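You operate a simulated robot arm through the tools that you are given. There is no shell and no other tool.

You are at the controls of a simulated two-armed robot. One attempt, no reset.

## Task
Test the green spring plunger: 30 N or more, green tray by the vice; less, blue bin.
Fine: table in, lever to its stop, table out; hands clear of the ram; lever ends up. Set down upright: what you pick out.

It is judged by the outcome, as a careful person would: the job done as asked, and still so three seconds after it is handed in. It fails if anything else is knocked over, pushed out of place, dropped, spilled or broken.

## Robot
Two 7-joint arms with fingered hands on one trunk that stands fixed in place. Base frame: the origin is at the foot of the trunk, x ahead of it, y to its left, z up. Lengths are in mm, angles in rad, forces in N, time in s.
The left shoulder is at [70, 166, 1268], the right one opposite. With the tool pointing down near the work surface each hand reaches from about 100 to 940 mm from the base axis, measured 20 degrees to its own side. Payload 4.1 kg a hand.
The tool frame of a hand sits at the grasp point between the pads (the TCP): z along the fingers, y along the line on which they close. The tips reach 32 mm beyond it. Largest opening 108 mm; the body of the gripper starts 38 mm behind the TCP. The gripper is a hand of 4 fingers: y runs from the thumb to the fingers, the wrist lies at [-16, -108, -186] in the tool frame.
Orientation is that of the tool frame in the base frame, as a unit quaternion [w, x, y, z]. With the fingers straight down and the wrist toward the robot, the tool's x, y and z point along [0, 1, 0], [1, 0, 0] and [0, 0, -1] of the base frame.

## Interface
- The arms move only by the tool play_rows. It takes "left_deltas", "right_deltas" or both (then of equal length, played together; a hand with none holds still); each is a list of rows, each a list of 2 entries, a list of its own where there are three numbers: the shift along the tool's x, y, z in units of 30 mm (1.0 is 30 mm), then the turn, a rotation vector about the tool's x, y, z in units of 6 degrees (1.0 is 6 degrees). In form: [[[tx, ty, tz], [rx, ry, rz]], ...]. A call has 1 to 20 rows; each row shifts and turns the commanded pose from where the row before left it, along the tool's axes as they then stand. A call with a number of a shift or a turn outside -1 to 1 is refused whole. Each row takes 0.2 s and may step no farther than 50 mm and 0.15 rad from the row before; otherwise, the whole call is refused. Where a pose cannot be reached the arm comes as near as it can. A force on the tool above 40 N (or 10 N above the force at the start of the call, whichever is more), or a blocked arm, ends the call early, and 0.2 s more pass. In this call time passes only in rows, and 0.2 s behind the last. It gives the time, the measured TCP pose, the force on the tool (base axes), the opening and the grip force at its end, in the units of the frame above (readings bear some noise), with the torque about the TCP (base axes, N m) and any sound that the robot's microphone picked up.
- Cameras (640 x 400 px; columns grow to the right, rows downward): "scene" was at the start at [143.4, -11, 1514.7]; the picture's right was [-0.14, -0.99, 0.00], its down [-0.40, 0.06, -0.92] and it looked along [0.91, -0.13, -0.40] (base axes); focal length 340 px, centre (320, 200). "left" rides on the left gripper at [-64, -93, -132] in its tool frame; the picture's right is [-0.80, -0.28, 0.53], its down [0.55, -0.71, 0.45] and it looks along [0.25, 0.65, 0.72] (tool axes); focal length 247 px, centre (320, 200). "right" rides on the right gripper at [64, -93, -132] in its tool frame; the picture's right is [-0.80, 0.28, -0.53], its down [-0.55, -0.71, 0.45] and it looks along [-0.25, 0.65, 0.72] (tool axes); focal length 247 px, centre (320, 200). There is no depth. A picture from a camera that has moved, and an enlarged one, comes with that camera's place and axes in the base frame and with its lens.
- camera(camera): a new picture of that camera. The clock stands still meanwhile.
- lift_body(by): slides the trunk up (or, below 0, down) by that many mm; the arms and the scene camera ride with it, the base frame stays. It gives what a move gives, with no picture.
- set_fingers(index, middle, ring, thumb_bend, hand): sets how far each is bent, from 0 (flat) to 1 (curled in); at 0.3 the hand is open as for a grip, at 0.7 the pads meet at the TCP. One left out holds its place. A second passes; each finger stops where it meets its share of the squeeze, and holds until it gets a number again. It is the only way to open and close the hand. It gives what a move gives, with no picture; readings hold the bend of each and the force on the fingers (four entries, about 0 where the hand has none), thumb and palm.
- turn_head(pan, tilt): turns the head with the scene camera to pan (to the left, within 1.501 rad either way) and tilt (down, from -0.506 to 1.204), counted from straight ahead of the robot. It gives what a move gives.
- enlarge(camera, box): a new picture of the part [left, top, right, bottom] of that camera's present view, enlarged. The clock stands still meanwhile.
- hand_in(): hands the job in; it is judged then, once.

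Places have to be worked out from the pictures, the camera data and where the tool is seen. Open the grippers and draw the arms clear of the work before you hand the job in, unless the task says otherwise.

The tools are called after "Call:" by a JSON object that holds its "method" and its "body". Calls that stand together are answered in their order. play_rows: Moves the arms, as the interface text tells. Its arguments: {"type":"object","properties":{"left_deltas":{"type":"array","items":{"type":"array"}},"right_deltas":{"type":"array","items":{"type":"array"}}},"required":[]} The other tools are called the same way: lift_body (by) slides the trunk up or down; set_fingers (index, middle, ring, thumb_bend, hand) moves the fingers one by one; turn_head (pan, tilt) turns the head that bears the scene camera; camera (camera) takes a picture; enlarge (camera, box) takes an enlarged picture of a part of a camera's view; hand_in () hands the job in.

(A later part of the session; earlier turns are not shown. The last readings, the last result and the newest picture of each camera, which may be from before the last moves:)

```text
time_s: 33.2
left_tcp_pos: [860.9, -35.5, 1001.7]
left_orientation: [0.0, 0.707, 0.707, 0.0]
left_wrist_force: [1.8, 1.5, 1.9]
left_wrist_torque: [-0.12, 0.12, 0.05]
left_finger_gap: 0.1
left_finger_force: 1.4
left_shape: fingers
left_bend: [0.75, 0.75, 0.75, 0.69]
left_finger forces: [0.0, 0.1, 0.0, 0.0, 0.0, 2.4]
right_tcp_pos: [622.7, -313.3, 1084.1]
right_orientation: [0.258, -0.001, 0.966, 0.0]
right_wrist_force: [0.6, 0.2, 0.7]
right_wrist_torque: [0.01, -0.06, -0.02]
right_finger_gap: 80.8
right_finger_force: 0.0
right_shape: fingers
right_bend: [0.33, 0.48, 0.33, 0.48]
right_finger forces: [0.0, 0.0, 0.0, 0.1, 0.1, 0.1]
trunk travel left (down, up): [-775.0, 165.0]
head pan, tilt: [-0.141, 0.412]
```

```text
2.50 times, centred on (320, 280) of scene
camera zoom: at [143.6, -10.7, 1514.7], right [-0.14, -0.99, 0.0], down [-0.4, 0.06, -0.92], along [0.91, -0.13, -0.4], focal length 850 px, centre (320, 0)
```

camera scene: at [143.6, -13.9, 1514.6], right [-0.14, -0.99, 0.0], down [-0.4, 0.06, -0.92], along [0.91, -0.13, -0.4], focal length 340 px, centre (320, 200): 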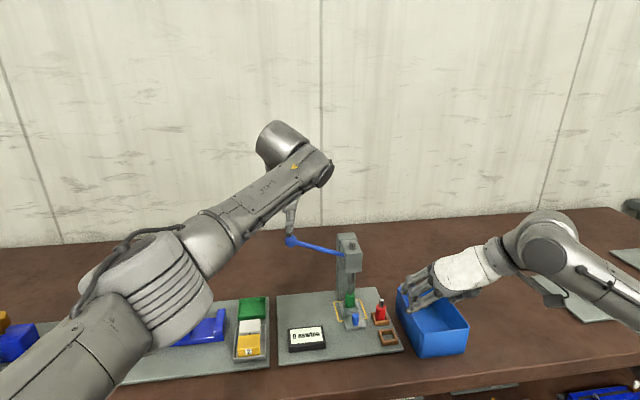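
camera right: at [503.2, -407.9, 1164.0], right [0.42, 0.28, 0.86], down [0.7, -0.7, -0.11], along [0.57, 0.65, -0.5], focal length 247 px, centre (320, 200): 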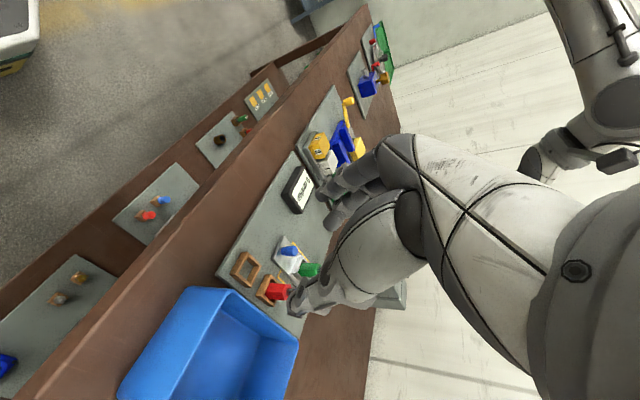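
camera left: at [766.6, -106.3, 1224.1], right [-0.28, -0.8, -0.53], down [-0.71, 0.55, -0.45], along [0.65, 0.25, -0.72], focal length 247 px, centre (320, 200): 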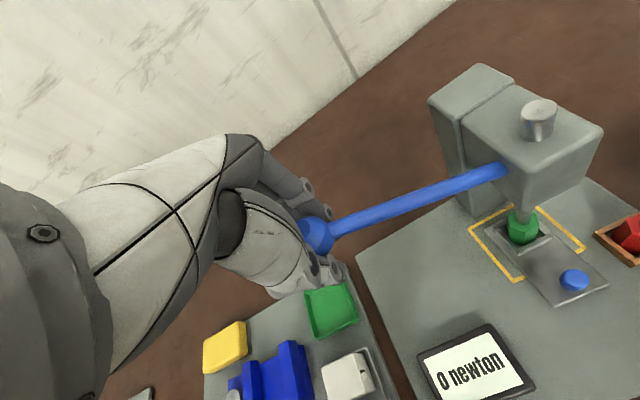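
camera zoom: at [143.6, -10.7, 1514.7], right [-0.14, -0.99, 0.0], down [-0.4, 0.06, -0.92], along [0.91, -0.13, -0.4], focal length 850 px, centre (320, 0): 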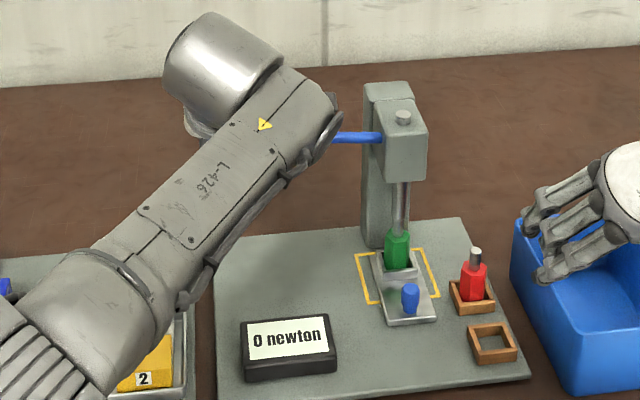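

Palm contact steady at ~2.4 N and the lever keeps following. I continue another 18 mm.

Call:
{"method": "play_rows", "body": {"left_deltas": [[[0, 0, 0.2], [0, 0, 0]], [[0, 0, 0.2], [0, 0, 0]], [[0, 0, 0.2], [0, 0, 0]]]}}

Call:
{"method": "camera", "body": {"camera": "left"}}

Call:
{"method": "enlarge", "body": {"camera": "scene", "box": [250, 200, 390, 360]}}

```text
time_s: 34.0
left_tcp_pos: [859.3, -35.1, 984.7]
left_orientation: [0.0, 0.707, 0.708, 0.0]
left_wrist_force: [4.1, 2.0, 4.7]
left_wrist_torque: [-0.13, 0.18, 0.02]
left_finger_gap: 0.1
left_finger_force: 2.9
left_shape: fingers
left_bend: [0.75, 0.75, 0.75, 0.69]
left_finger forces: [0.0, 0.0, 0.0, 0.0, 0.0, 5.9]
right_tcp_pos: [622.9, -313.3, 1084.1]
right_orientation: [0.259, -0.001, 0.966, 0.0]
right_wrist_force: [0.2, 0.0, 0.7]
right_wrist_torque: [-0.03, -0.03, 0.03]
right_finger_gap: 80.8
right_finger_force: 0.0
right_shape: fingers
right_bend: [0.33, 0.48, 0.33, 0.48]
right_finger forces: [0.1, 0.0, 0.1, 0.1, 0.0, 0.1]
trunk travel left (down, up): [-775.0, 165.0]
head pan, tilt: [-0.141, 0.412]
```

```text
taken
camera left: at [766.6, -98.9, 1117.1], right [-0.28, -0.8, -0.53], down [-0.71, 0.55, -0.45], along [0.65, 0.25, -0.72], focal length 247 px, centre (320, 200)
```

left: 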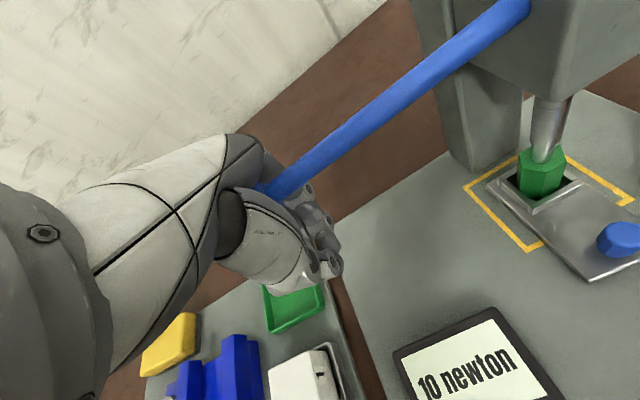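

```text
2.50 times, centred on (320, 280) of scene
camera zoom: at [143.5, -10.7, 1514.8], right [-0.14, -0.99, 0.0], down [-0.4, 0.06, -0.92], along [0.91, -0.13, -0.4], focal length 850 px, centre (320, 0)
```

zoom: 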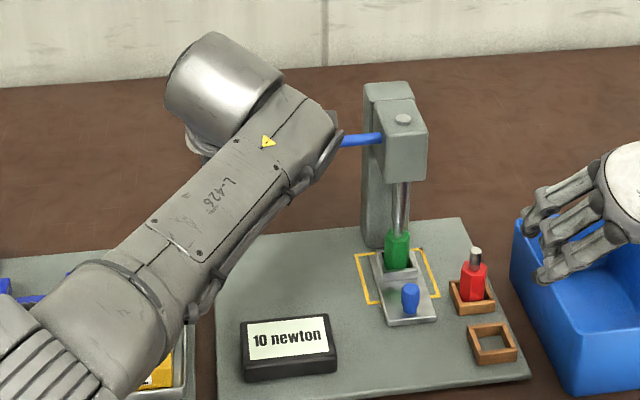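

The display now reads 10 newton, with 6 N on the palm, so I continue down gently.

Call:
{"method": "play_rows", "body": {"left_deltas": [[[0, 0, 0.2], [0, 0, 0]], [[0, 0, 0.2], [0, 0, 0]]]}}

Call:
{"method": "camera", "body": {"camera": "left"}}

Call:
{"method": "enlarge", "body": {"camera": "scene", "box": [250, 200, 390, 360]}}

```text
time_s: 34.6
left_tcp_pos: [859.5, -35.3, 973.6]
left_orientation: [0.0, 0.707, 0.707, 0.0]
left_wrist_force: [5.8, 1.2, 7.6]
left_wrist_torque: [-0.12, 0.34, 0.0]
left_finger_gap: 0.0
left_finger_force: 4.3
left_shape: fingers
left_bend: [0.75, 0.75, 0.75, 0.69]
left_finger forces: [0.0, 0.0, 0.0, 0.0, 0.1, 8.9]
right_tcp_pos: [623.4, -313.5, 1083.6]
right_orientation: [0.259, -0.001, 0.966, 0.0]
right_wrist_force: [-0.3, 0.6, -1.0]
right_wrist_torque: [0.03, -0.02, -0.01]
right_finger_gap: 80.8
right_finger_force: 0.0
right_shape: fingers
right_bend: [0.33, 0.48, 0.33, 0.48]
right_finger forces: [0.1, 0.0, 0.0, 0.0, 0.0, 0.0]
trunk travel left (down, up): [-775.0, 165.0]
head pan, tilt: [-0.141, 0.412]
```

```text
taken
camera left: at [766.4, -98.8, 1105.2], right [-0.28, -0.8, -0.53], down [-0.71, 0.55, -0.45], along [0.65, 0.25, -0.72], focal length 247 px, centre (320, 200)
```

left: 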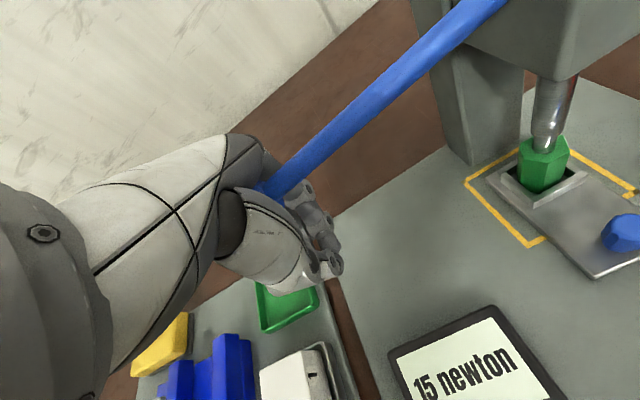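

```text
2.50 times, centred on (320, 280) of scene
camera zoom: at [143.4, -10.8, 1514.7], right [-0.14, -0.99, 0.0], down [-0.4, 0.06, -0.92], along [0.91, -0.13, -0.4], focal length 850 px, centre (320, 0)
```

zoom: 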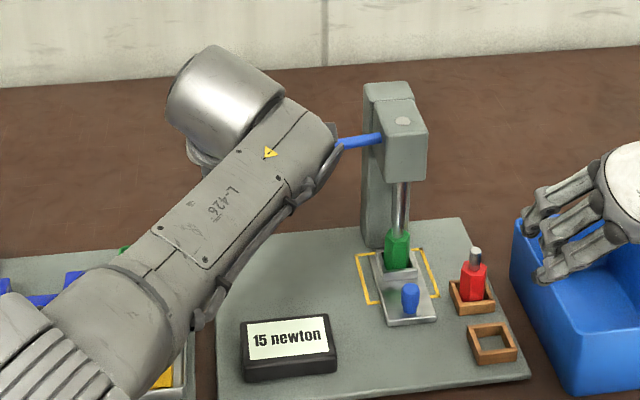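

15 newton now and rising with travel. I continue down, easing inward a bit with the arc.

Call:
{"method": "play_rows", "body": {"left_deltas": [[[-0.03, 0, 0.2], [0, 0, 0]], [[-0.03, 0, 0.2], [0, 0, 0]]]}}

Call:
{"method": "enlarge", "body": {"camera": "scene", "box": [250, 200, 390, 360]}}

Call:
{"method": "camera", "body": {"camera": "left"}}

```text
time_s: 35.2
left_tcp_pos: [859.5, -36.4, 961.0]
left_orientation: [0.0, 0.706, 0.708, 0.001]
left_wrist_force: [7.1, 3.1, 8.6]
left_wrist_torque: [-0.2, 0.33, 0.04]
left_finger_gap: 0.0
left_finger_force: 5.0
left_shape: fingers
left_bend: [0.75, 0.75, 0.75, 0.69]
left_finger forces: [0.1, 0.1, 0.0, 0.0, 0.1, 10.8]
right_tcp_pos: [622.3, -313.3, 1084.2]
right_orientation: [0.259, -0.001, 0.966, 0.0]
right_wrist_force: [0.5, 0.1, 0.5]
right_wrist_torque: [-0.01, -0.02, -0.01]
right_finger_gap: 80.6
right_finger_force: 0.1
right_shape: fingers
right_bend: [0.33, 0.48, 0.33, 0.48]
right_finger forces: [0.0, 0.1, 0.0, 0.0, 0.0, 0.0]
trunk travel left (down, up): [-775.0, 165.0]
head pan, tilt: [-0.141, 0.412]
```

```text
2.50 times, centred on (320, 280) of scene
camera zoom: at [142.8, -10.9, 1514.8], right [-0.14, -0.99, 0.0], down [-0.4, 0.06, -0.92], along [0.91, -0.13, -0.4], focal length 850 px, centre (320, 0)
```

zoom: 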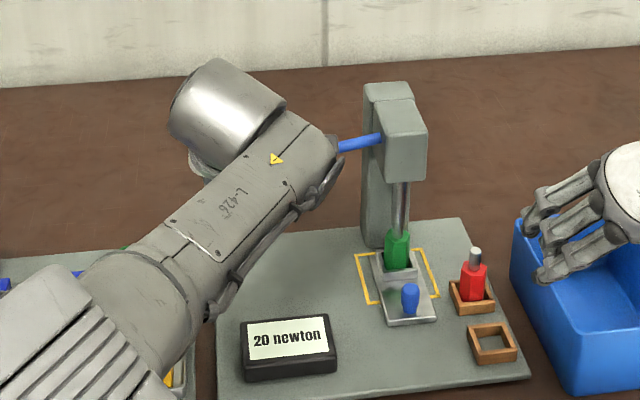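

```text
taken
camera left: at [766.5, -100.1, 1093.3], right [-0.28, -0.8, -0.53], down [-0.71, 0.55, -0.45], along [0.65, 0.25, -0.72], focal length 247 px, centre (320, 200)
```

left: 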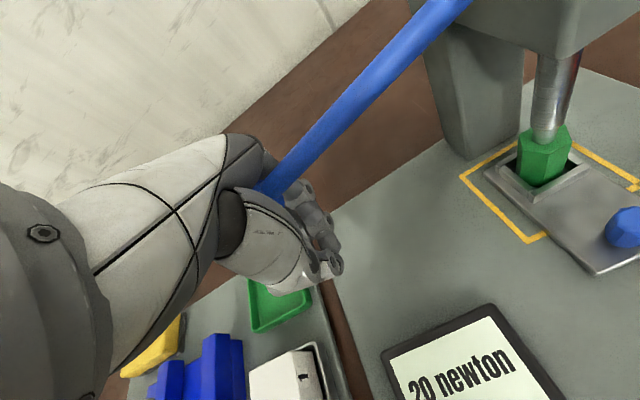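

20 newton. Everything stays clear; I continue another 12 mm.

Call:
{"method": "play_rows", "body": {"left_deltas": [[[-0.04, 0, 0.2], [0, 0, 0]], [[-0.04, 0, 0.2], [0, 0, 0]]]}}

Call:
{"method": "enlarge", "body": {"camera": "scene", "box": [250, 200, 390, 360]}}

Call:
{"method": "camera", "body": {"camera": "left"}}

```text
time_s: 35.8
left_tcp_pos: [860.0, -38.6, 948.0]
left_orientation: [0.0, 0.707, 0.707, 0.001]
left_wrist_force: [10.6, 2.2, 10.7]
left_wrist_torque: [-0.18, 0.51, 0.02]
left_finger_gap: 0.1
left_finger_force: 7.2
left_shape: fingers
left_bend: [0.75, 0.75, 0.75, 0.69]
left_finger forces: [0.0, 0.1, 0.0, 0.0, 0.1, 14.1]
right_tcp_pos: [625.1, -313.6, 1083.3]
right_orientation: [0.259, -0.001, 0.966, 0.0]
right_wrist_force: [0.4, 0.0, -0.2]
right_wrist_torque: [0.0, -0.01, 0.0]
right_finger_gap: 80.5
right_finger_force: 0.0
right_shape: fingers
right_bend: [0.33, 0.48, 0.33, 0.48]
right_finger forces: [0.1, 0.0, 0.0, 0.0, 0.0, 0.0]
trunk travel left (down, up): [-775.0, 165.0]
head pan, tilt: [-0.141, 0.412]
```

```text
2.50 times, centred on (320, 280) of scene
camera zoom: at [143.3, -11.0, 1514.8], right [-0.14, -0.99, 0.0], down [-0.4, 0.06, -0.92], along [0.91, -0.13, -0.4], focal length 850 px, centre (320, 0)
```

zoom: 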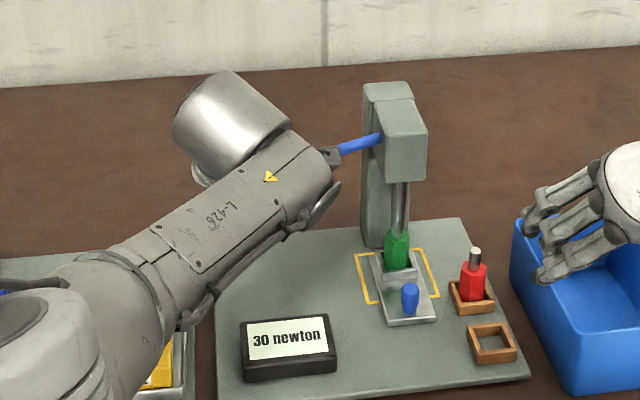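

```text
taken
camera left: at [767.0, -102.7, 1080.8], right [-0.28, -0.8, -0.53], down [-0.71, 0.55, -0.45], along [0.65, 0.25, -0.72], focal length 247 px, centre (320, 200)
```

left: 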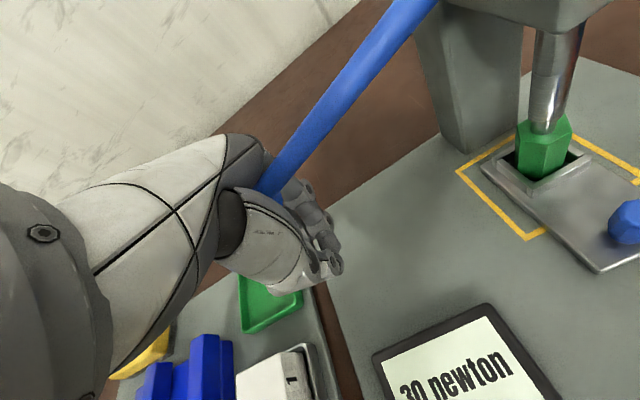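

30 newton already, but the stop isn't reached yet, so I keep going in small steps.

Call:
{"method": "play_rows", "body": {"left_deltas": [[[-0.04, 0, 0.15], [0, 0, 0]], [[-0.04, 0, 0.15], [0, 0, 0]]]}}

Call:
{"method": "enlarge", "body": {"camera": "scene", "box": [250, 200, 390, 360]}}

Call:
{"method": "camera", "body": {"camera": "left"}}

```text
time_s: 36.4
left_tcp_pos: [861.2, -40.4, 941.3]
left_orientation: [0.0, 0.707, 0.707, 0.001]
left_wrist_force: [10.4, 1.1, 12.9]
left_wrist_torque: [-0.13, 0.5, 0.05]
left_finger_gap: 0.0
left_finger_force: 8.4
left_shape: fingers
left_bend: [0.75, 0.75, 0.75, 0.69]
left_finger forces: [0.0, 0.1, 0.0, 0.0, 0.2, 15.8]
right_tcp_pos: [624.1, -314.0, 1083.7]
right_orientation: [0.259, -0.001, 0.966, 0.0]
right_wrist_force: [0.1, 0.2, 0.8]
right_wrist_torque: [0.0, 0.0, 0.01]
right_finger_gap: 80.9
right_finger_force: 0.1
right_shape: fingers
right_bend: [0.33, 0.48, 0.33, 0.48]
right_finger forces: [0.1, 0.1, 0.0, 0.1, 0.1, 0.1]
trunk travel left (down, up): [-775.0, 165.0]
head pan, tilt: [-0.141, 0.412]
```

```text
2.50 times, centred on (320, 280) of scene
camera zoom: at [143.3, -10.9, 1514.8], right [-0.14, -0.99, 0.0], down [-0.4, 0.06, -0.92], along [0.91, -0.13, -0.4], focal length 850 px, centre (320, 0)
```

zoom: 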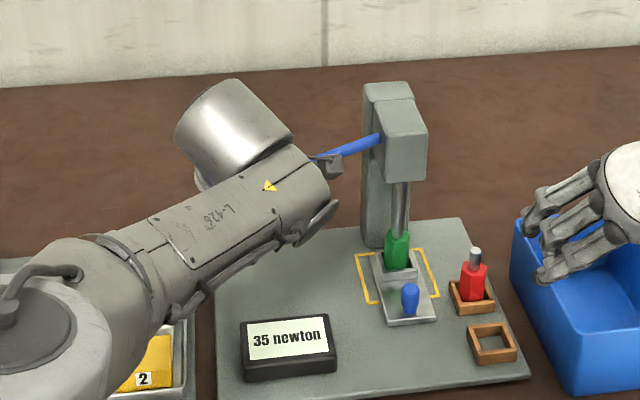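

```text
taken
camera left: at [767.1, -104.6, 1072.2], right [-0.28, -0.8, -0.53], down [-0.71, 0.55, -0.45], along [0.65, 0.25, -0.72], focal length 247 px, centre (320, 200)
```

left: 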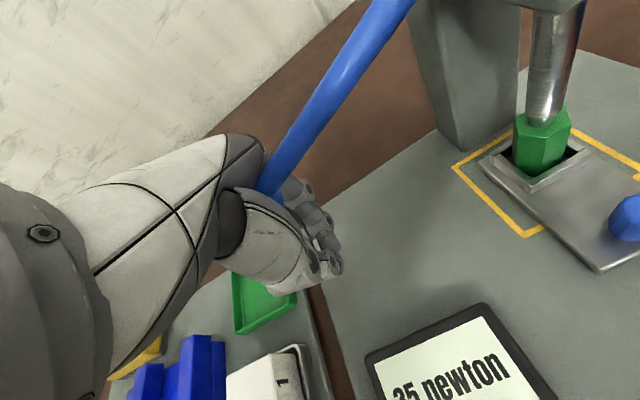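

35 newton. The elbow is swinging a little, so I check the full view before pressing on to the stop.

Call:
{"method": "camera", "body": {"camera": "scene"}}

Call:
{"method": "camera", "body": {"camera": "right"}}

```text
taken
camera scene: at [143.3, -10.9, 1514.8], right [-0.14, -0.99, 0.0], down [-0.4, 0.06, -0.92], along [0.91, -0.13, -0.4], focal length 340 px, centre (320, 200)
```

scene: 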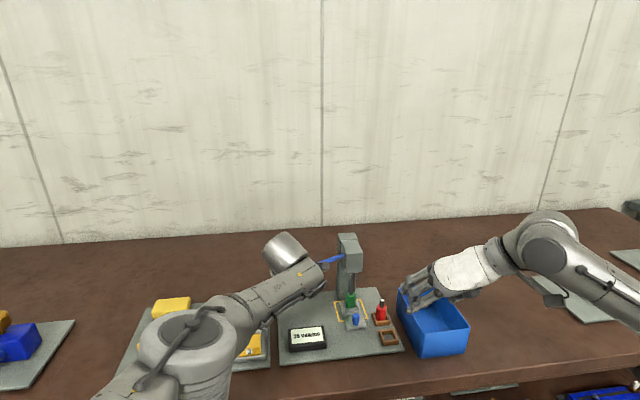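

```text
taken
camera right: at [502.9, -405.7, 1165.1], right [0.42, 0.28, 0.86], down [0.7, -0.7, -0.11], along [0.57, 0.65, -0.5], focal length 247 px, centre (320, 200)
```

right: 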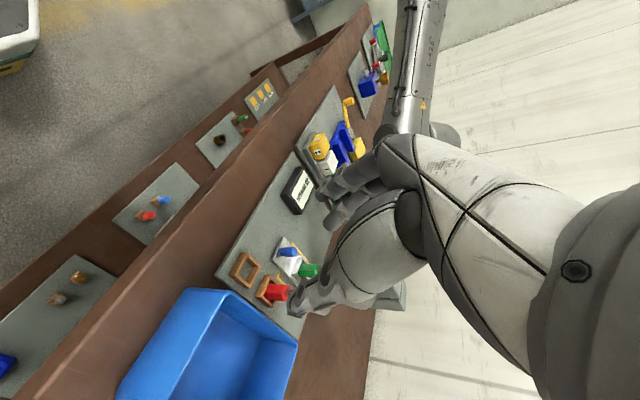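

The left arm is well above the vice items. I continue down toward the stop.

Call:
{"method": "play_rows", "body": {"left_deltas": [[[-0.05, 0, 0.15], [0, 0, 0]], [[-0.05, 0, 0.15], [0, 0, 0]]]}}

Call:
{"method": "enlarge", "body": {"camera": "scene", "box": [250, 200, 390, 360]}}

Call:
{"method": "camera", "body": {"camera": "left"}}

```text
time_s: 37.0
left_tcp_pos: [861.6, -41.4, 937.5]
left_orientation: [0.001, 0.707, 0.708, 0.0]
left_wrist_force: [13.6, 1.8, 12.2]
left_wrist_torque: [-0.18, 0.7, 0.05]
left_finger_gap: 0.0
left_finger_force: 8.8
left_shape: fingers
left_bend: [0.75, 0.75, 0.75, 0.69]
left_finger forces: [0.1, 0.0, 0.0, 0.0, 0.0, 18.5]
left hand out of reach, approached as far as the arm can: row 2
right_tcp_pos: [623.5, -312.0, 1082.4]
right_orientation: [0.259, -0.001, 0.966, 0.0]
right_wrist_force: [0.5, 0.6, 0.7]
right_wrist_torque: [0.0, 0.0, 0.0]
right_finger_gap: 80.7
right_finger_force: 0.1
right_shape: fingers
right_bend: [0.33, 0.48, 0.33, 0.48]
right_finger forces: [0.1, 0.0, 0.1, 0.1, 0.1, 0.0]
trunk travel left (down, up): [-775.0, 165.0]
head pan, tilt: [-0.141, 0.412]
```

```text
2.50 times, centred on (320, 280) of scene
camera zoom: at [143.5, -10.5, 1514.7], right [-0.14, -0.99, 0.0], down [-0.4, 0.06, -0.92], along [0.91, -0.13, -0.4], focal length 850 px, centre (320, 0)
```

zoom: 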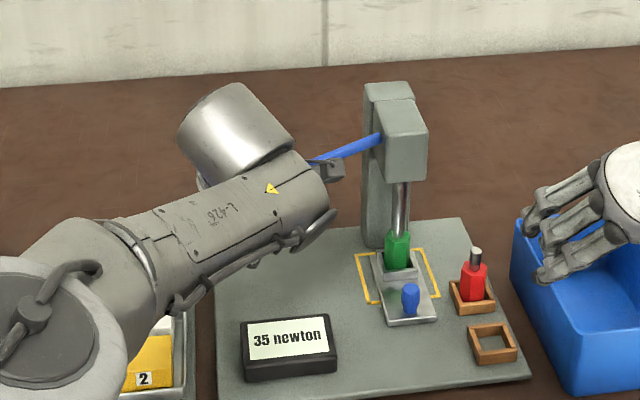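

```text
taken
camera left: at [766.9, -105.7, 1068.4], right [-0.28, -0.8, -0.53], down [-0.71, 0.55, -0.45], along [0.65, 0.25, -0.72], focal length 247 px, centre (320, 200)
```

left: 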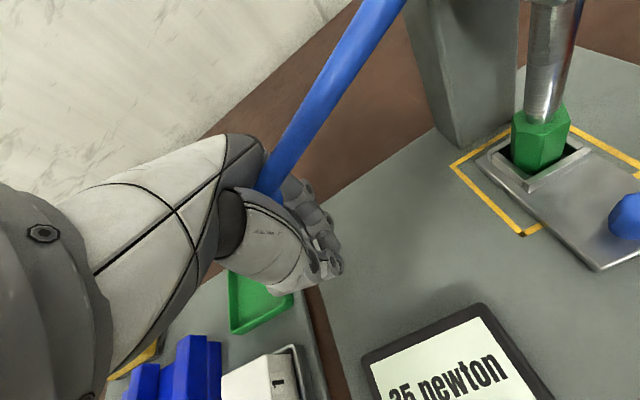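

The left arm is at the edge of its reach. I'll instead lower the trunk in small steps – the hand rides with it – and so press the lever on to its stop.

Call:
{"method": "lift_body", "body": {"by": -6}}

Call:
{"method": "enlarge", "body": {"camera": "scene", "box": [250, 200, 390, 360]}}

Call:
{"method": "camera", "body": {"camera": "left"}}

```text
time_s: 37.5
left_tcp_pos: [861.4, -42.7, 932.2]
left_orientation: [0.001, 0.707, 0.707, 0.001]
left_wrist_force: [17.9, -1.2, 25.0]
left_wrist_torque: [-0.08, 0.97, 0.03]
left_finger_gap: 0.3
left_finger_force: 15.3
left_shape: fingers
left_bend: [0.75, 0.75, 0.75, 0.69]
left_finger forces: [0.0, 0.0, 0.1, 0.0, 0.3, 30.3]
right_tcp_pos: [622.7, -313.2, 1078.0]
right_orientation: [0.259, -0.001, 0.966, 0.0]
right_wrist_force: [-1.0, -0.1, -0.4]
right_wrist_torque: [0.02, 0.02, -0.01]
right_finger_gap: 80.5
right_finger_force: 0.0
right_shape: fingers
right_bend: [0.33, 0.48, 0.33, 0.48]
right_finger forces: [0.0, 0.0, 0.1, 0.1, 0.1, 0.1]
trunk travel left (down, up): [-769.0, 171.0]
head pan, tilt: [-0.141, 0.412]
```

```text
2.50 times, centred on (320, 280) of scene
camera zoom: at [142.9, -11.0, 1509.0], right [-0.14, -0.99, 0.0], down [-0.4, 0.06, -0.92], along [0.91, -0.13, -0.4], focal length 850 px, centre (320, 0)
```

zoom: 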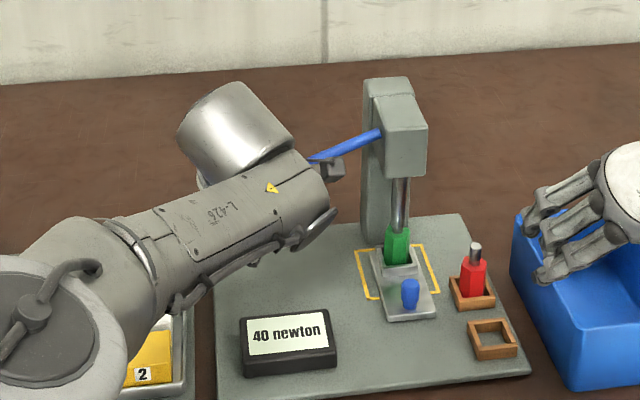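

```text
taken
camera left: at [766.8, -106.5, 1063.9], right [-0.28, -0.8, -0.53], down [-0.7, 0.55, -0.45], along [0.65, 0.25, -0.72], focal length 247 px, centre (320, 200)
```

left: 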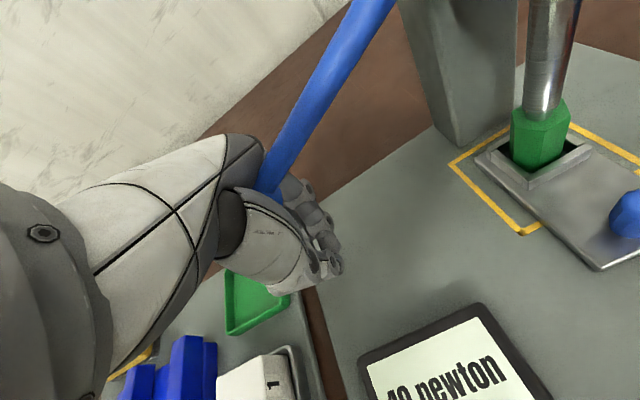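

The hand force jumped 13 N for a small movement while the display went to 40 newton – likely the stop. I confirm with 2 mm more.

Call:
{"method": "lift_body", "body": {"by": -2}}

Call:
{"method": "enlarge", "body": {"camera": "scene", "box": [250, 200, 390, 360]}}

Call:
{"method": "enlarge", "body": {"camera": "left", "box": [380, 0, 640, 240]}}

```text
time_s: 38.2
left_tcp_pos: [861.6, -42.4, 935.0]
left_orientation: [0.004, 0.706, 0.708, 0.005]
left_wrist_force: [11.5, -2.1, 14.9]
left_wrist_torque: [0.05, 0.6, 0.02]
left_finger_gap: 0.0
left_finger_force: 9.9
left_shape: fingers
left_bend: [0.75, 0.75, 0.75, 0.69]
left_finger forces: [0.0, 0.0, 0.0, 0.0, 1.2, 18.9]
right_tcp_pos: [622.3, -314.2, 1076.5]
right_orientation: [0.26, -0.001, 0.966, 0.0]
right_wrist_force: [-0.7, -0.5, 0.9]
right_wrist_torque: [0.0, -0.01, 0.04]
right_finger_gap: 80.5
right_finger_force: 0.1
right_shape: fingers
right_bend: [0.33, 0.48, 0.33, 0.48]
right_finger forces: [0.1, 0.0, 0.0, 0.0, 0.0, 0.1]
trunk travel left (down, up): [-767.0, 173.0]
head pan, tilt: [-0.141, 0.412]
stopped: the force on the tool passed its limit at 41 N (the readings are from after the stop); the commanded pose is now the measured one
```

```text
2.50 times, centred on (320, 280) of scene
camera zoom: at [141.2, -10.8, 1506.8], right [-0.14, -0.99, 0.0], down [-0.39, 0.06, -0.92], along [0.91, -0.13, -0.4], focal length 850 px, centre (320, 0)
```

zoom: 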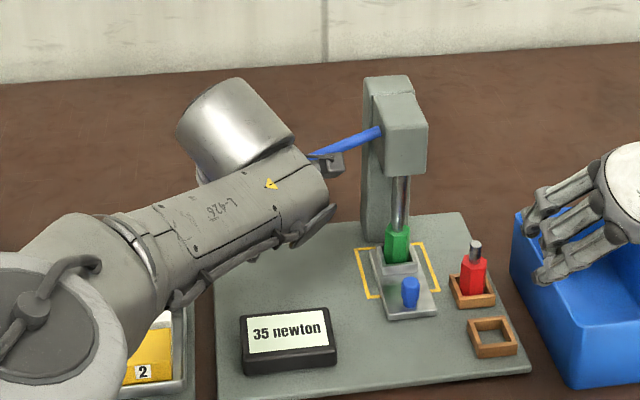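

```text
1.67 times, centred on (510, 120) of left
camera zoom: at [766.9, -105.8, 1065.9], right [-0.28, -0.8, -0.54], down [-0.7, 0.55, -0.46], along [0.66, 0.25, -0.71], focal length 412 px, centre (3, 333)
```

zoom: 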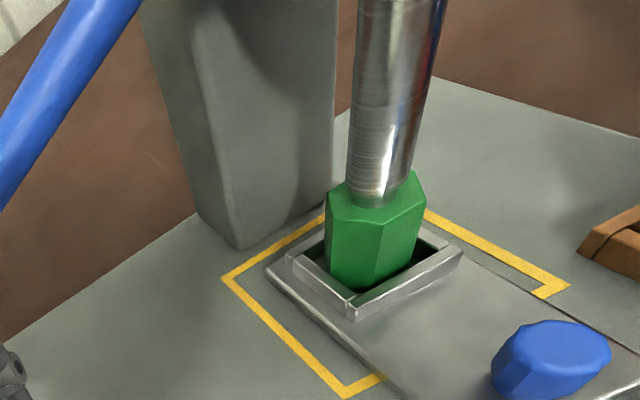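

At the hard stop the force passed 41 N with the display at 40 newton, so the lever reached its stop and the plunger passes (≥ 30 N → green tray). Now I let the lever back up, raising the hand along the arc with the ball still caged.

Call:
{"method": "play_rows", "body": {"left_deltas": [[[0.05, 0, -0.2], [0, 0, 0]], [[0.05, 0, -0.27], [0, 0, 0]], [[0.04, 0, -0.27], [0, 0, 0]], [[0.03, 0, -0.27], [0, 0, 0]]]}}

Call:
{"method": "enlarge", "body": {"camera": "scene", "box": [250, 200, 390, 360]}}

Call:
{"method": "camera", "body": {"camera": "left"}}

```text
time_s: 39.2
left_tcp_pos: [862.4, -36.5, 962.5]
left_orientation: [0.002, 0.707, 0.707, 0.002]
left_wrist_force: [11.5, 0.9, 8.3]
left_wrist_torque: [-0.05, 0.64, 0.03]
left_finger_gap: 0.0
left_finger_force: 7.2
left_shape: fingers
left_bend: [0.75, 0.75, 0.75, 0.69]
left_finger forces: [0.1, 0.1, 0.1, 0.0, 0.4, 14.2]
right_tcp_pos: [624.4, -313.8, 1075.7]
right_orientation: [0.259, 0.0, 0.966, 0.001]
right_wrist_force: [0.3, -0.9, 0.2]
right_wrist_torque: [-0.01, -0.01, 0.02]
right_finger_gap: 80.6
right_finger_force: 0.0
right_shape: fingers
right_bend: [0.33, 0.48, 0.33, 0.48]
right_finger forces: [0.0, 0.0, 0.1, 0.1, 0.1, 0.1]
trunk travel left (down, up): [-767.0, 173.0]
head pan, tilt: [-0.141, 0.412]
```

```text
2.50 times, centred on (320, 280) of scene
camera zoom: at [144.0, -10.9, 1506.8], right [-0.14, -0.99, 0.0], down [-0.4, 0.06, -0.92], along [0.91, -0.13, -0.4], focal length 850 px, centre (320, 0)
```

zoom: 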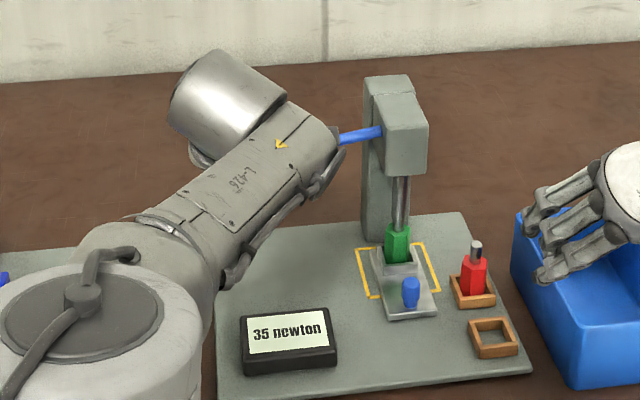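

```text
taken
camera left: at [767.5, -100.7, 1092.8], right [-0.28, -0.8, -0.53], down [-0.7, 0.55, -0.45], along [0.65, 0.25, -0.72], focal length 247 px, centre (320, 200)
```

left: 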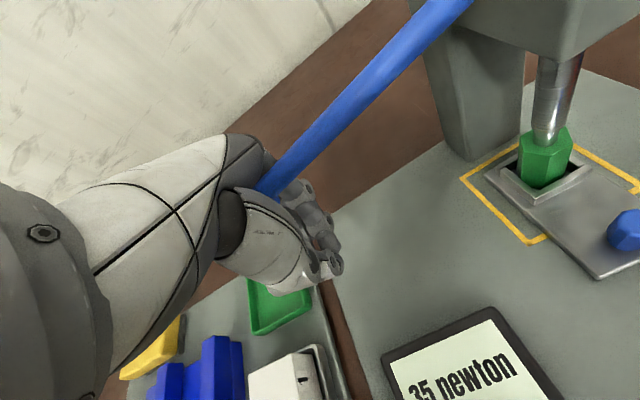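

Display holds 35 newton while the lever rises – a pass either way. I continue raising along the arc.

Call:
{"method": "play_rows", "body": {"left_deltas": [[[0.02, 0, -0.3], [0, 0, 0]], [[0.01, 0, -0.3], [0, 0, 0]], [[0, 0, -0.3], [0, 0, 0]], [[0, 0, -0.3], [0, 0, 0]], [[0, 0, -0.3], [0, 0, 0]]]}}

Call:
{"method": "enlarge", "body": {"camera": "scene", "box": [250, 200, 390, 360]}}

Call:
{"method": "camera", "body": {"camera": "left"}}

```text
time_s: 40.4
left_tcp_pos: [862.9, -39.3, 993.0]
left_orientation: [0.003, 0.707, 0.707, 0.001]
left_wrist_force: [1.0, 1.4, 1.5]
left_wrist_torque: [-0.06, 0.08, -0.02]
left_finger_gap: 0.0
left_finger_force: 1.7
left_shape: fingers
left_bend: [0.75, 0.75, 0.75, 0.69]
left_finger forces: [0.0, 0.0, 0.0, 0.0, 0.3, 2.1]
left hand out of reach, approached as far as the arm can: row 1, 3, 5
right_tcp_pos: [623.8, -313.3, 1075.9]
right_orientation: [0.259, -0.001, 0.966, 0.0]
right_wrist_force: [0.6, -0.7, 0.2]
right_wrist_torque: [-0.02, -0.06, 0.01]
right_finger_gap: 80.6
right_finger_force: 0.1
right_shape: fingers
right_bend: [0.33, 0.48, 0.33, 0.48]
right_finger forces: [0.0, 0.0, 0.0, 0.0, 0.0, 0.0]
trunk travel left (down, up): [-767.0, 173.0]
head pan, tilt: [-0.141, 0.412]
```

```text
2.50 times, centred on (320, 280) of scene
camera zoom: at [143.3, -10.8, 1506.8], right [-0.14, -0.99, 0.0], down [-0.4, 0.06, -0.92], along [0.91, -0.13, -0.4], focal length 850 px, centre (320, 0)
```

zoom: 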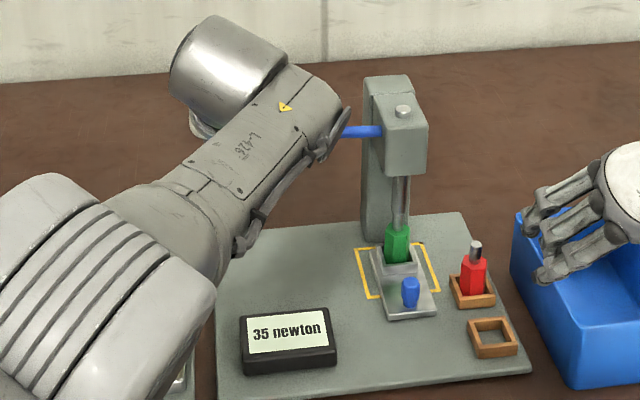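

```text
taken
camera left: at [769.0, -103.0, 1123.4], right [-0.28, -0.8, -0.53], down [-0.7, 0.55, -0.45], along [0.65, 0.25, -0.71], focal length 247 px, centre (320, 200)
```

left: 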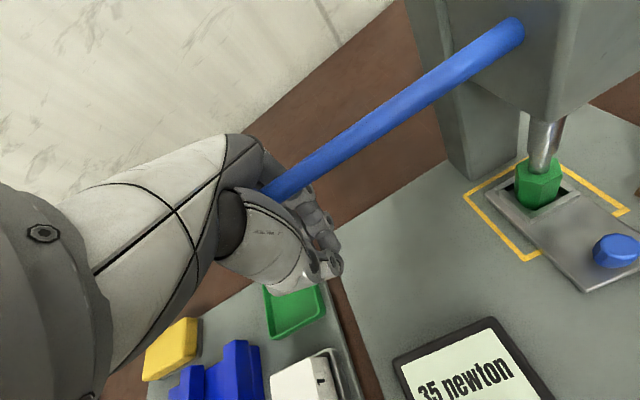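

The display keeps 35 newton; the lever is near level and follows the hand. The arm was close to its reach limit there, which eases with height, so I keep raising.

Call:
{"method": "play_rows", "body": {"left_deltas": [[[0, -0.03, -0.3], [0, 0, 0]], [[0, -0.03, -0.3], [0, 0, 0]], [[-0.02, 0, -0.3], [0, 0, 0]], [[-0.03, 0, -0.3], [0, 0, 0]]]}}

Call:
{"method": "enlarge", "body": {"camera": "scene", "box": [250, 200, 390, 360]}}

Call:
{"method": "camera", "body": {"camera": "left"}}

```text
time_s: 41.4
left_tcp_pos: [862.1, -50.1, 1019.3]
left_orientation: [0.003, 0.707, 0.707, 0.002]
left_wrist_force: [1.1, -0.7, 0.2]
left_wrist_torque: [0.09, 0.11, -0.04]
left_finger_gap: 0.0
left_finger_force: 1.2
left_shape: fingers
left_bend: [0.75, 0.75, 0.75, 0.69]
left_finger forces: [0.0, 0.0, 0.0, 0.1, 0.1, 1.7]
left hand out of reach, approached as far as the arm can: row 1, 2, 3
right_tcp_pos: [623.4, -314.0, 1074.7]
right_orientation: [0.259, -0.001, 0.966, 0.0]
right_wrist_force: [0.0, 0.2, 1.1]
right_wrist_torque: [0.04, 0.01, 0.03]
right_finger_gap: 80.4
right_finger_force: 0.1
right_shape: fingers
right_bend: [0.33, 0.48, 0.33, 0.48]
right_finger forces: [0.0, 0.0, 0.1, 0.0, 0.0, 0.1]
trunk travel left (down, up): [-767.0, 173.0]
head pan, tilt: [-0.141, 0.412]
```

```text
2.50 times, centred on (320, 280) of scene
camera zoom: at [143.5, -11.7, 1506.9], right [-0.14, -0.99, 0.0], down [-0.4, 0.06, -0.92], along [0.91, -0.13, -0.4], focal length 850 px, centre (320, 0)
```

zoom: 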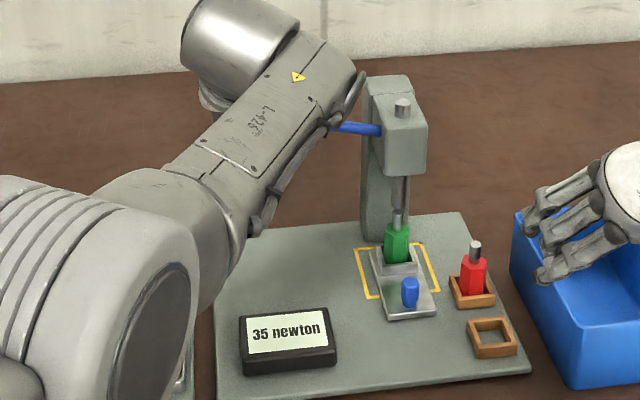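

```text
taken
camera left: at [768.8, -114.1, 1151.1], right [-0.28, -0.8, -0.53], down [-0.7, 0.55, -0.45], along [0.65, 0.25, -0.71], focal length 247 px, centre (320, 200)
```

left: 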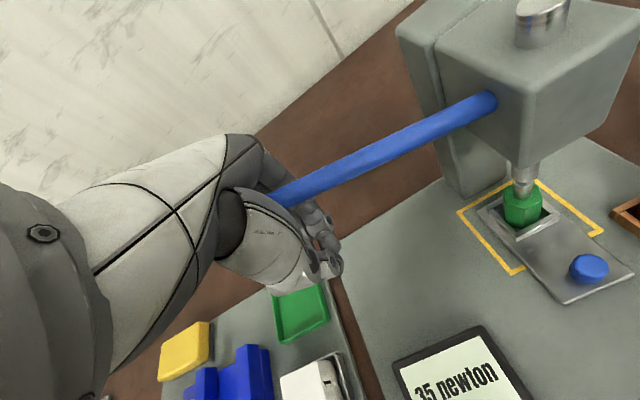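

The palm still feels ~1.7 N, so the lever has its own return spring and follows up. The arm strains at its reach limit, so I shift slightly toward the robot while raising.

Call:
{"method": "play_rows", "body": {"left_deltas": [[[0, -0.1, -0.25], [0, 0, 0]], [[0, -0.1, -0.25], [0, 0, 0]], [[0, -0.1, -0.25], [0, 0, 0]]]}}

Call:
{"method": "camera", "body": {"camera": "scene"}}

Call:
{"method": "camera", "body": {"camera": "left"}}

```text
time_s: 42.2
left_tcp_pos: [853.1, -48.5, 1043.1]
left_orientation: [0.002, 0.706, 0.708, 0.002]
left_wrist_force: [-0.7, 0.3, 0.5]
left_wrist_torque: [0.01, -0.01, -0.01]
left_finger_gap: 0.0
left_finger_force: 0.2
left_shape: fingers
left_bend: [0.75, 0.75, 0.75, 0.69]
left_finger forces: [0.1, 0.0, 0.1, 0.0, 0.0, 0.5]
right_tcp_pos: [622.8, -313.1, 1075.7]
right_orientation: [0.258, -0.001, 0.966, 0.001]
right_wrist_force: [0.5, -0.5, 0.5]
right_wrist_torque: [0.01, -0.01, 0.01]
right_finger_gap: 80.9
right_finger_force: 0.0
right_shape: fingers
right_bend: [0.33, 0.48, 0.33, 0.48]
right_finger forces: [0.1, 0.0, 0.1, 0.0, 0.1, 0.0]
trunk travel left (down, up): [-767.0, 173.0]
head pan, tilt: [-0.141, 0.412]
```

```text
taken
camera scene: at [143.4, -11.1, 1506.9], right [-0.14, -0.99, 0.0], down [-0.4, 0.06, -0.92], along [0.91, -0.13, -0.4], focal length 340 px, centre (320, 200)
```

scene: 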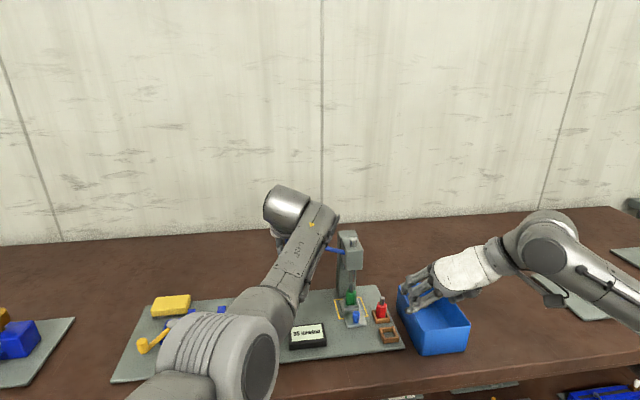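

```text
taken
camera left: at [759.5, -111.5, 1174.7], right [-0.28, -0.8, -0.53], down [-0.7, 0.55, -0.45], along [0.65, 0.25, -0.72], focal length 247 px, centre (320, 200)
```

left: 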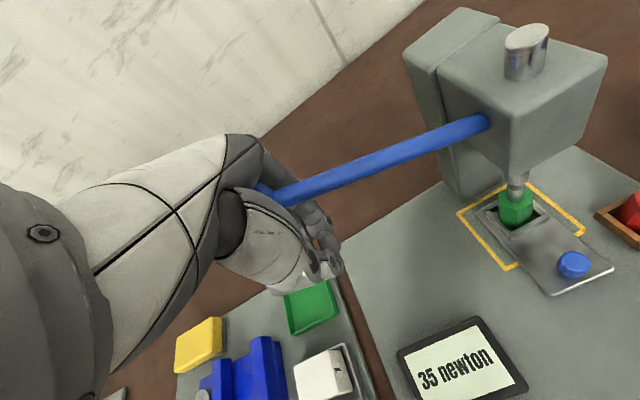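

I zoom to compare the lever angle with its original raised position.

Call:
{"method": "enlarge", "body": {"camera": "scene", "box": [300, 215, 380, 275]}}

Call:
{"method": "enlarge", "body": {"camera": "left", "box": [220, 100, 540, 300]}}

```text
6.67 times, centred on (340, 245) of scene
camera zoom: at [143.4, -11.1, 1506.9], right [-0.14, -0.99, 0.0], down [-0.4, 0.06, -0.92], along [0.91, -0.13, -0.4], focal length 2268 px, centre (187, -100)
```

zoom: 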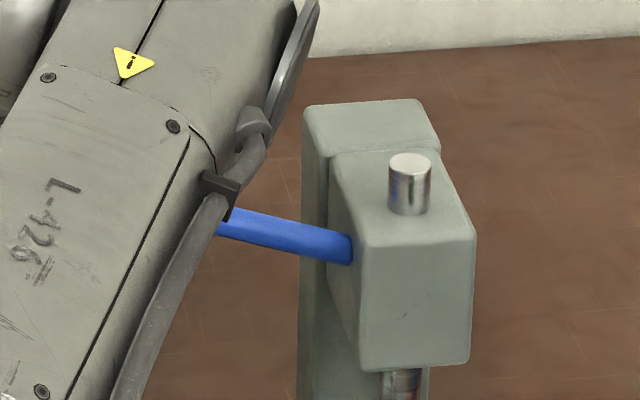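

```text
2.00 times, centred on (380, 200) of left
camera zoom: at [759.5, -111.5, 1174.7], right [-0.28, -0.8, -0.53], down [-0.7, 0.55, -0.45], along [0.65, 0.25, -0.72], focal length 494 px, centre (200, 200)
```

zoom: 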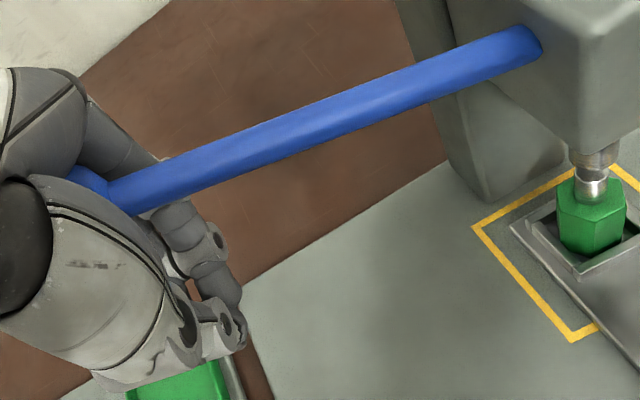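

The lever is nearly fully up (about 3° short). I raise another 9 mm and check that the palm load disappears.

Call:
{"method": "play_rows", "body": {"left_deltas": [[[0, 0, -0.15], [0, 0, 0]], [[0, 0, -0.15], [0, 0, 0]]]}}

Call:
{"method": "enlarge", "body": {"camera": "scene", "box": [300, 215, 380, 275]}}

Call:
{"method": "enlarge", "body": {"camera": "left", "box": [220, 100, 540, 300]}}

```text
time_s: 42.8
left_tcp_pos: [853.7, -48.1, 1052.3]
left_orientation: [0.002, 0.707, 0.708, 0.002]
left_wrist_force: [-0.9, -0.1, 0.4]
left_wrist_torque: [0.02, -0.01, 0.01]
left_finger_gap: 0.2
left_finger_force: 0.1
left_shape: fingers
left_bend: [0.75, 0.75, 0.75, 0.69]
left_finger forces: [0.0, 0.0, 0.0, 0.0, 0.0, 0.0]
right_tcp_pos: [623.1, -314.3, 1075.5]
right_orientation: [0.259, -0.001, 0.966, 0.001]
right_wrist_force: [0.3, 0.3, 0.3]
right_wrist_torque: [-0.03, -0.01, 0.01]
right_finger_gap: 80.5
right_finger_force: 0.1
right_shape: fingers
right_bend: [0.33, 0.48, 0.33, 0.48]
right_finger forces: [0.0, 0.1, 0.0, 0.0, 0.0, 0.0]
trunk travel left (down, up): [-767.0, 173.0]
head pan, tilt: [-0.141, 0.412]
```

```text
6.67 times, centred on (340, 245) of scene
camera zoom: at [143.4, -11.1, 1506.9], right [-0.14, -0.99, 0.0], down [-0.4, 0.06, -0.92], along [0.91, -0.13, -0.4], focal length 2268 px, centre (187, -100)
```

zoom: 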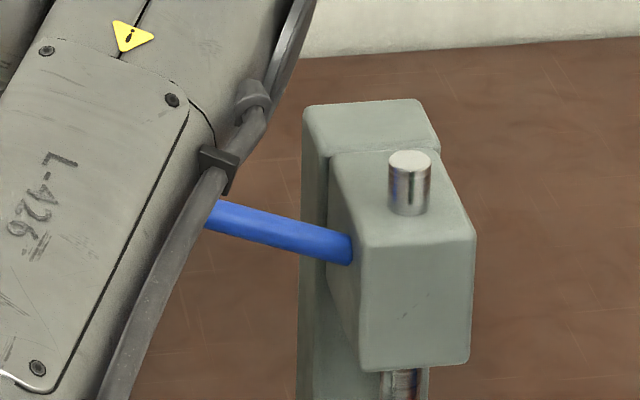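

```text
2.00 times, centred on (380, 200) of left
camera zoom: at [760.0, -111.9, 1183.5], right [-0.28, -0.8, -0.53], down [-0.7, 0.55, -0.45], along [0.65, 0.25, -0.72], focal length 494 px, centre (200, 200)
```

zoom: 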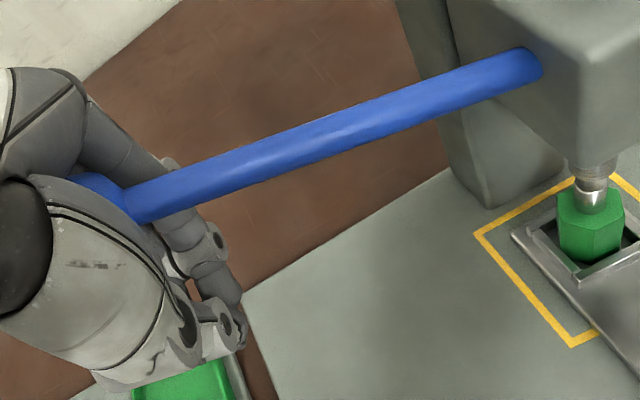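

The palm load is zero and the lever is back at its original ~14.5° slope in the picture, held up by itself. I open the left hand and withdraw straight up.

Call:
{"method": "set_fingers", "body": {"hand": "left", "index": 0.3, "middle": 0.3, "ring": 0.3, "thumb_bend": 0.3}}

Call:
{"method": "play_rows", "body": {"left_deltas": [[[0, 0.1, -0.5], [0, 0, 0]], [[0, 0.05, -0.8], [0, 0, 0]], [[0, 0, -0.9], [0, 0, 0]], [[0, 0, -0.9], [0, 0, 0]], [[0, 0, -0.9], [0, 0, 0]]]}}

Call:
{"method": "camera", "body": {"camera": "left"}}

Call:
{"method": "camera", "body": {"camera": "scene"}}

```text
time_s: 43.8
left_tcp_pos: [854.2, -47.4, 1052.2]
left_orientation: [0.002, 0.707, 0.707, 0.001]
left_wrist_force: [0.2, 0.1, 0.1]
left_wrist_torque: [0.01, -0.01, 0.01]
left_finger_gap: 108.2
left_finger_force: 0.1
left_shape: fingers
left_bend: [0.3, 0.3, 0.3, 0.3]
left_finger forces: [0.0, 0.0, 0.0, 0.0, 0.0, 0.1]
right_tcp_pos: [623.7, -312.6, 1075.3]
right_orientation: [0.258, -0.001, 0.966, 0.0]
right_wrist_force: [0.0, 0.6, -0.2]
right_wrist_torque: [-0.02, -0.02, -0.03]
right_finger_gap: 80.6
right_finger_force: 0.1
right_shape: fingers
right_bend: [0.33, 0.48, 0.33, 0.48]
right_finger forces: [0.0, 0.0, 0.0, 0.0, 0.1, 0.1]
trunk travel left (down, up): [-767.0, 173.0]
head pan, tilt: [-0.141, 0.412]
```

```text
time_s: 45.0
left_tcp_pos: [857.7, -46.9, 1172.8]
left_orientation: [0.003, 0.707, 0.707, 0.001]
left_wrist_force: [-0.5, 0.2, -0.2]
left_wrist_torque: [-0.01, 0.02, 0.0]
left_finger_gap: 108.3
left_finger_force: 0.0
left_shape: fingers
left_bend: [0.3, 0.3, 0.3, 0.3]
left_finger forces: [0.1, 0.1, 0.1, 0.0, 0.0, 0.0]
right_tcp_pos: [623.4, -312.8, 1076.3]
right_orientation: [0.259, -0.001, 0.966, 0.0]
right_wrist_force: [0.4, 0.3, -0.3]
right_wrist_torque: [-0.02, 0.0, -0.01]
right_finger_gap: 80.6
right_finger_force: 0.0
right_shape: fingers
right_bend: [0.33, 0.48, 0.33, 0.48]
right_finger forces: [0.0, 0.0, 0.0, 0.1, 0.1, 0.0]
trunk travel left (down, up): [-767.0, 173.0]
head pan, tilt: [-0.141, 0.412]
```

```text
taken
camera left: at [761.8, -111.8, 1303.8], right [-0.28, -0.8, -0.53], down [-0.7, 0.55, -0.45], along [0.65, 0.25, -0.72], focal length 247 px, centre (320, 200)
```

left: 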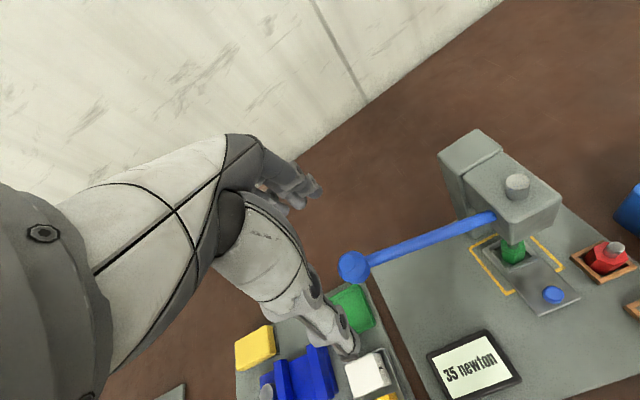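

```text
taken
camera scene: at [142.7, -11.0, 1506.9], right [-0.14, -0.99, 0.0], down [-0.4, 0.06, -0.92], along [0.91, -0.13, -0.4], focal length 340 px, centre (320, 200)
```

scene: 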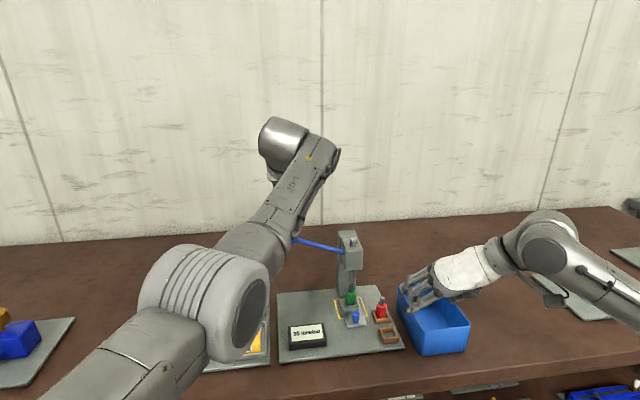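

Lever is up and free, the display still holds 35 newton. I draw the left arm back to its parking place up left.

Call:
{"method": "play_rows", "body": {"left_deltas": [[[0.52, -0.717, -0.4], [0, 0, 0]], [[0.52, -0.717, -0.4], [0, 0, 0]], [[0.52, -0.717, -0.4], [0, 0, 0]], [[0.52, -0.717, -0.4], [0, 0, 0]], [[0.52, -0.717, -0.4], [0, 0, 0]], [[0.52, -0.717, -0.4], [0, 0, 0]], [[0.52, -0.717, -0.4], [0, 0, 0]], [[0.52, -0.717, -0.4], [0, 0, 0]], [[0.52, -0.717, -0.4], [0, 0, 0]], [[0.52, -0.717, -0.4], [0, 0, 0]], [[0.52, -0.717, -0.4], [0, 0, 0]], [[0.52, -0.717, -0.4], [0, 0, 0]]]}}

Call:
{"method": "camera", "body": {"camera": "scene"}}

Call:
{"method": "camera", "body": {"camera": "left"}}

```text
time_s: 47.6
left_tcp_pos: [637.5, 168.6, 1317.1]
left_orientation: [0.002, 0.699, 0.715, 0.003]
left_wrist_force: [-0.3, -0.8, -0.1]
left_wrist_torque: [0.0, -0.01, 0.0]
left_finger_gap: 108.7
left_finger_force: 0.0
left_shape: fingers
left_bend: [0.3, 0.3, 0.3, 0.3]
left_finger forces: [0.1, 0.0, 0.1, 0.0, 0.0, 0.1]
left hand out of reach, approached as far as the arm can: row 9, 10, 11, 12
right_tcp_pos: [623.2, -312.3, 1075.7]
right_orientation: [0.259, -0.001, 0.966, -0.001]
right_wrist_force: [-0.1, 0.7, -0.5]
right_wrist_torque: [0.02, 0.0, -0.01]
right_finger_gap: 80.7
right_finger_force: 0.1
right_shape: fingers
right_bend: [0.33, 0.48, 0.33, 0.48]
right_finger forces: [0.0, 0.1, 0.1, 0.0, 0.0, 0.1]
trunk travel left (down, up): [-767.0, 173.0]
head pan, tilt: [-0.141, 0.412]
```

```text
taken
camera scene: at [142.6, -10.0, 1506.9], right [-0.14, -0.99, 0.0], down [-0.4, 0.06, -0.92], along [0.91, -0.13, -0.4], focal length 340 px, centre (320, 200)
```

scene: 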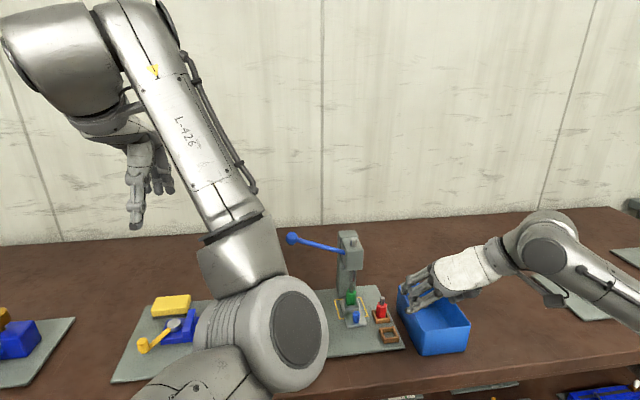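

```text
taken
camera left: at [544.3, 101.7, 1449.8], right [-0.26, -0.8, -0.54], down [-0.72, 0.53, -0.45], along [0.65, 0.27, -0.71], focal length 247 px, centre (320, 200)
```

left: 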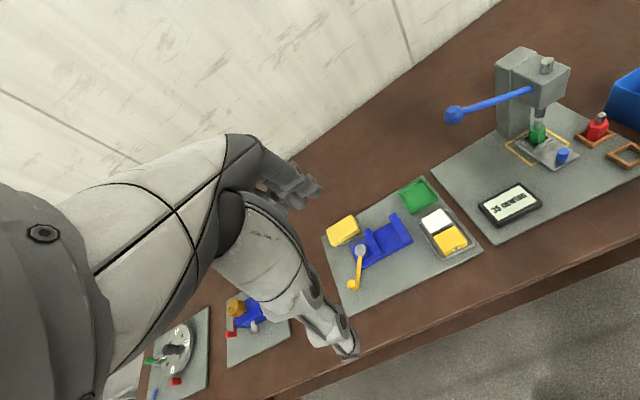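

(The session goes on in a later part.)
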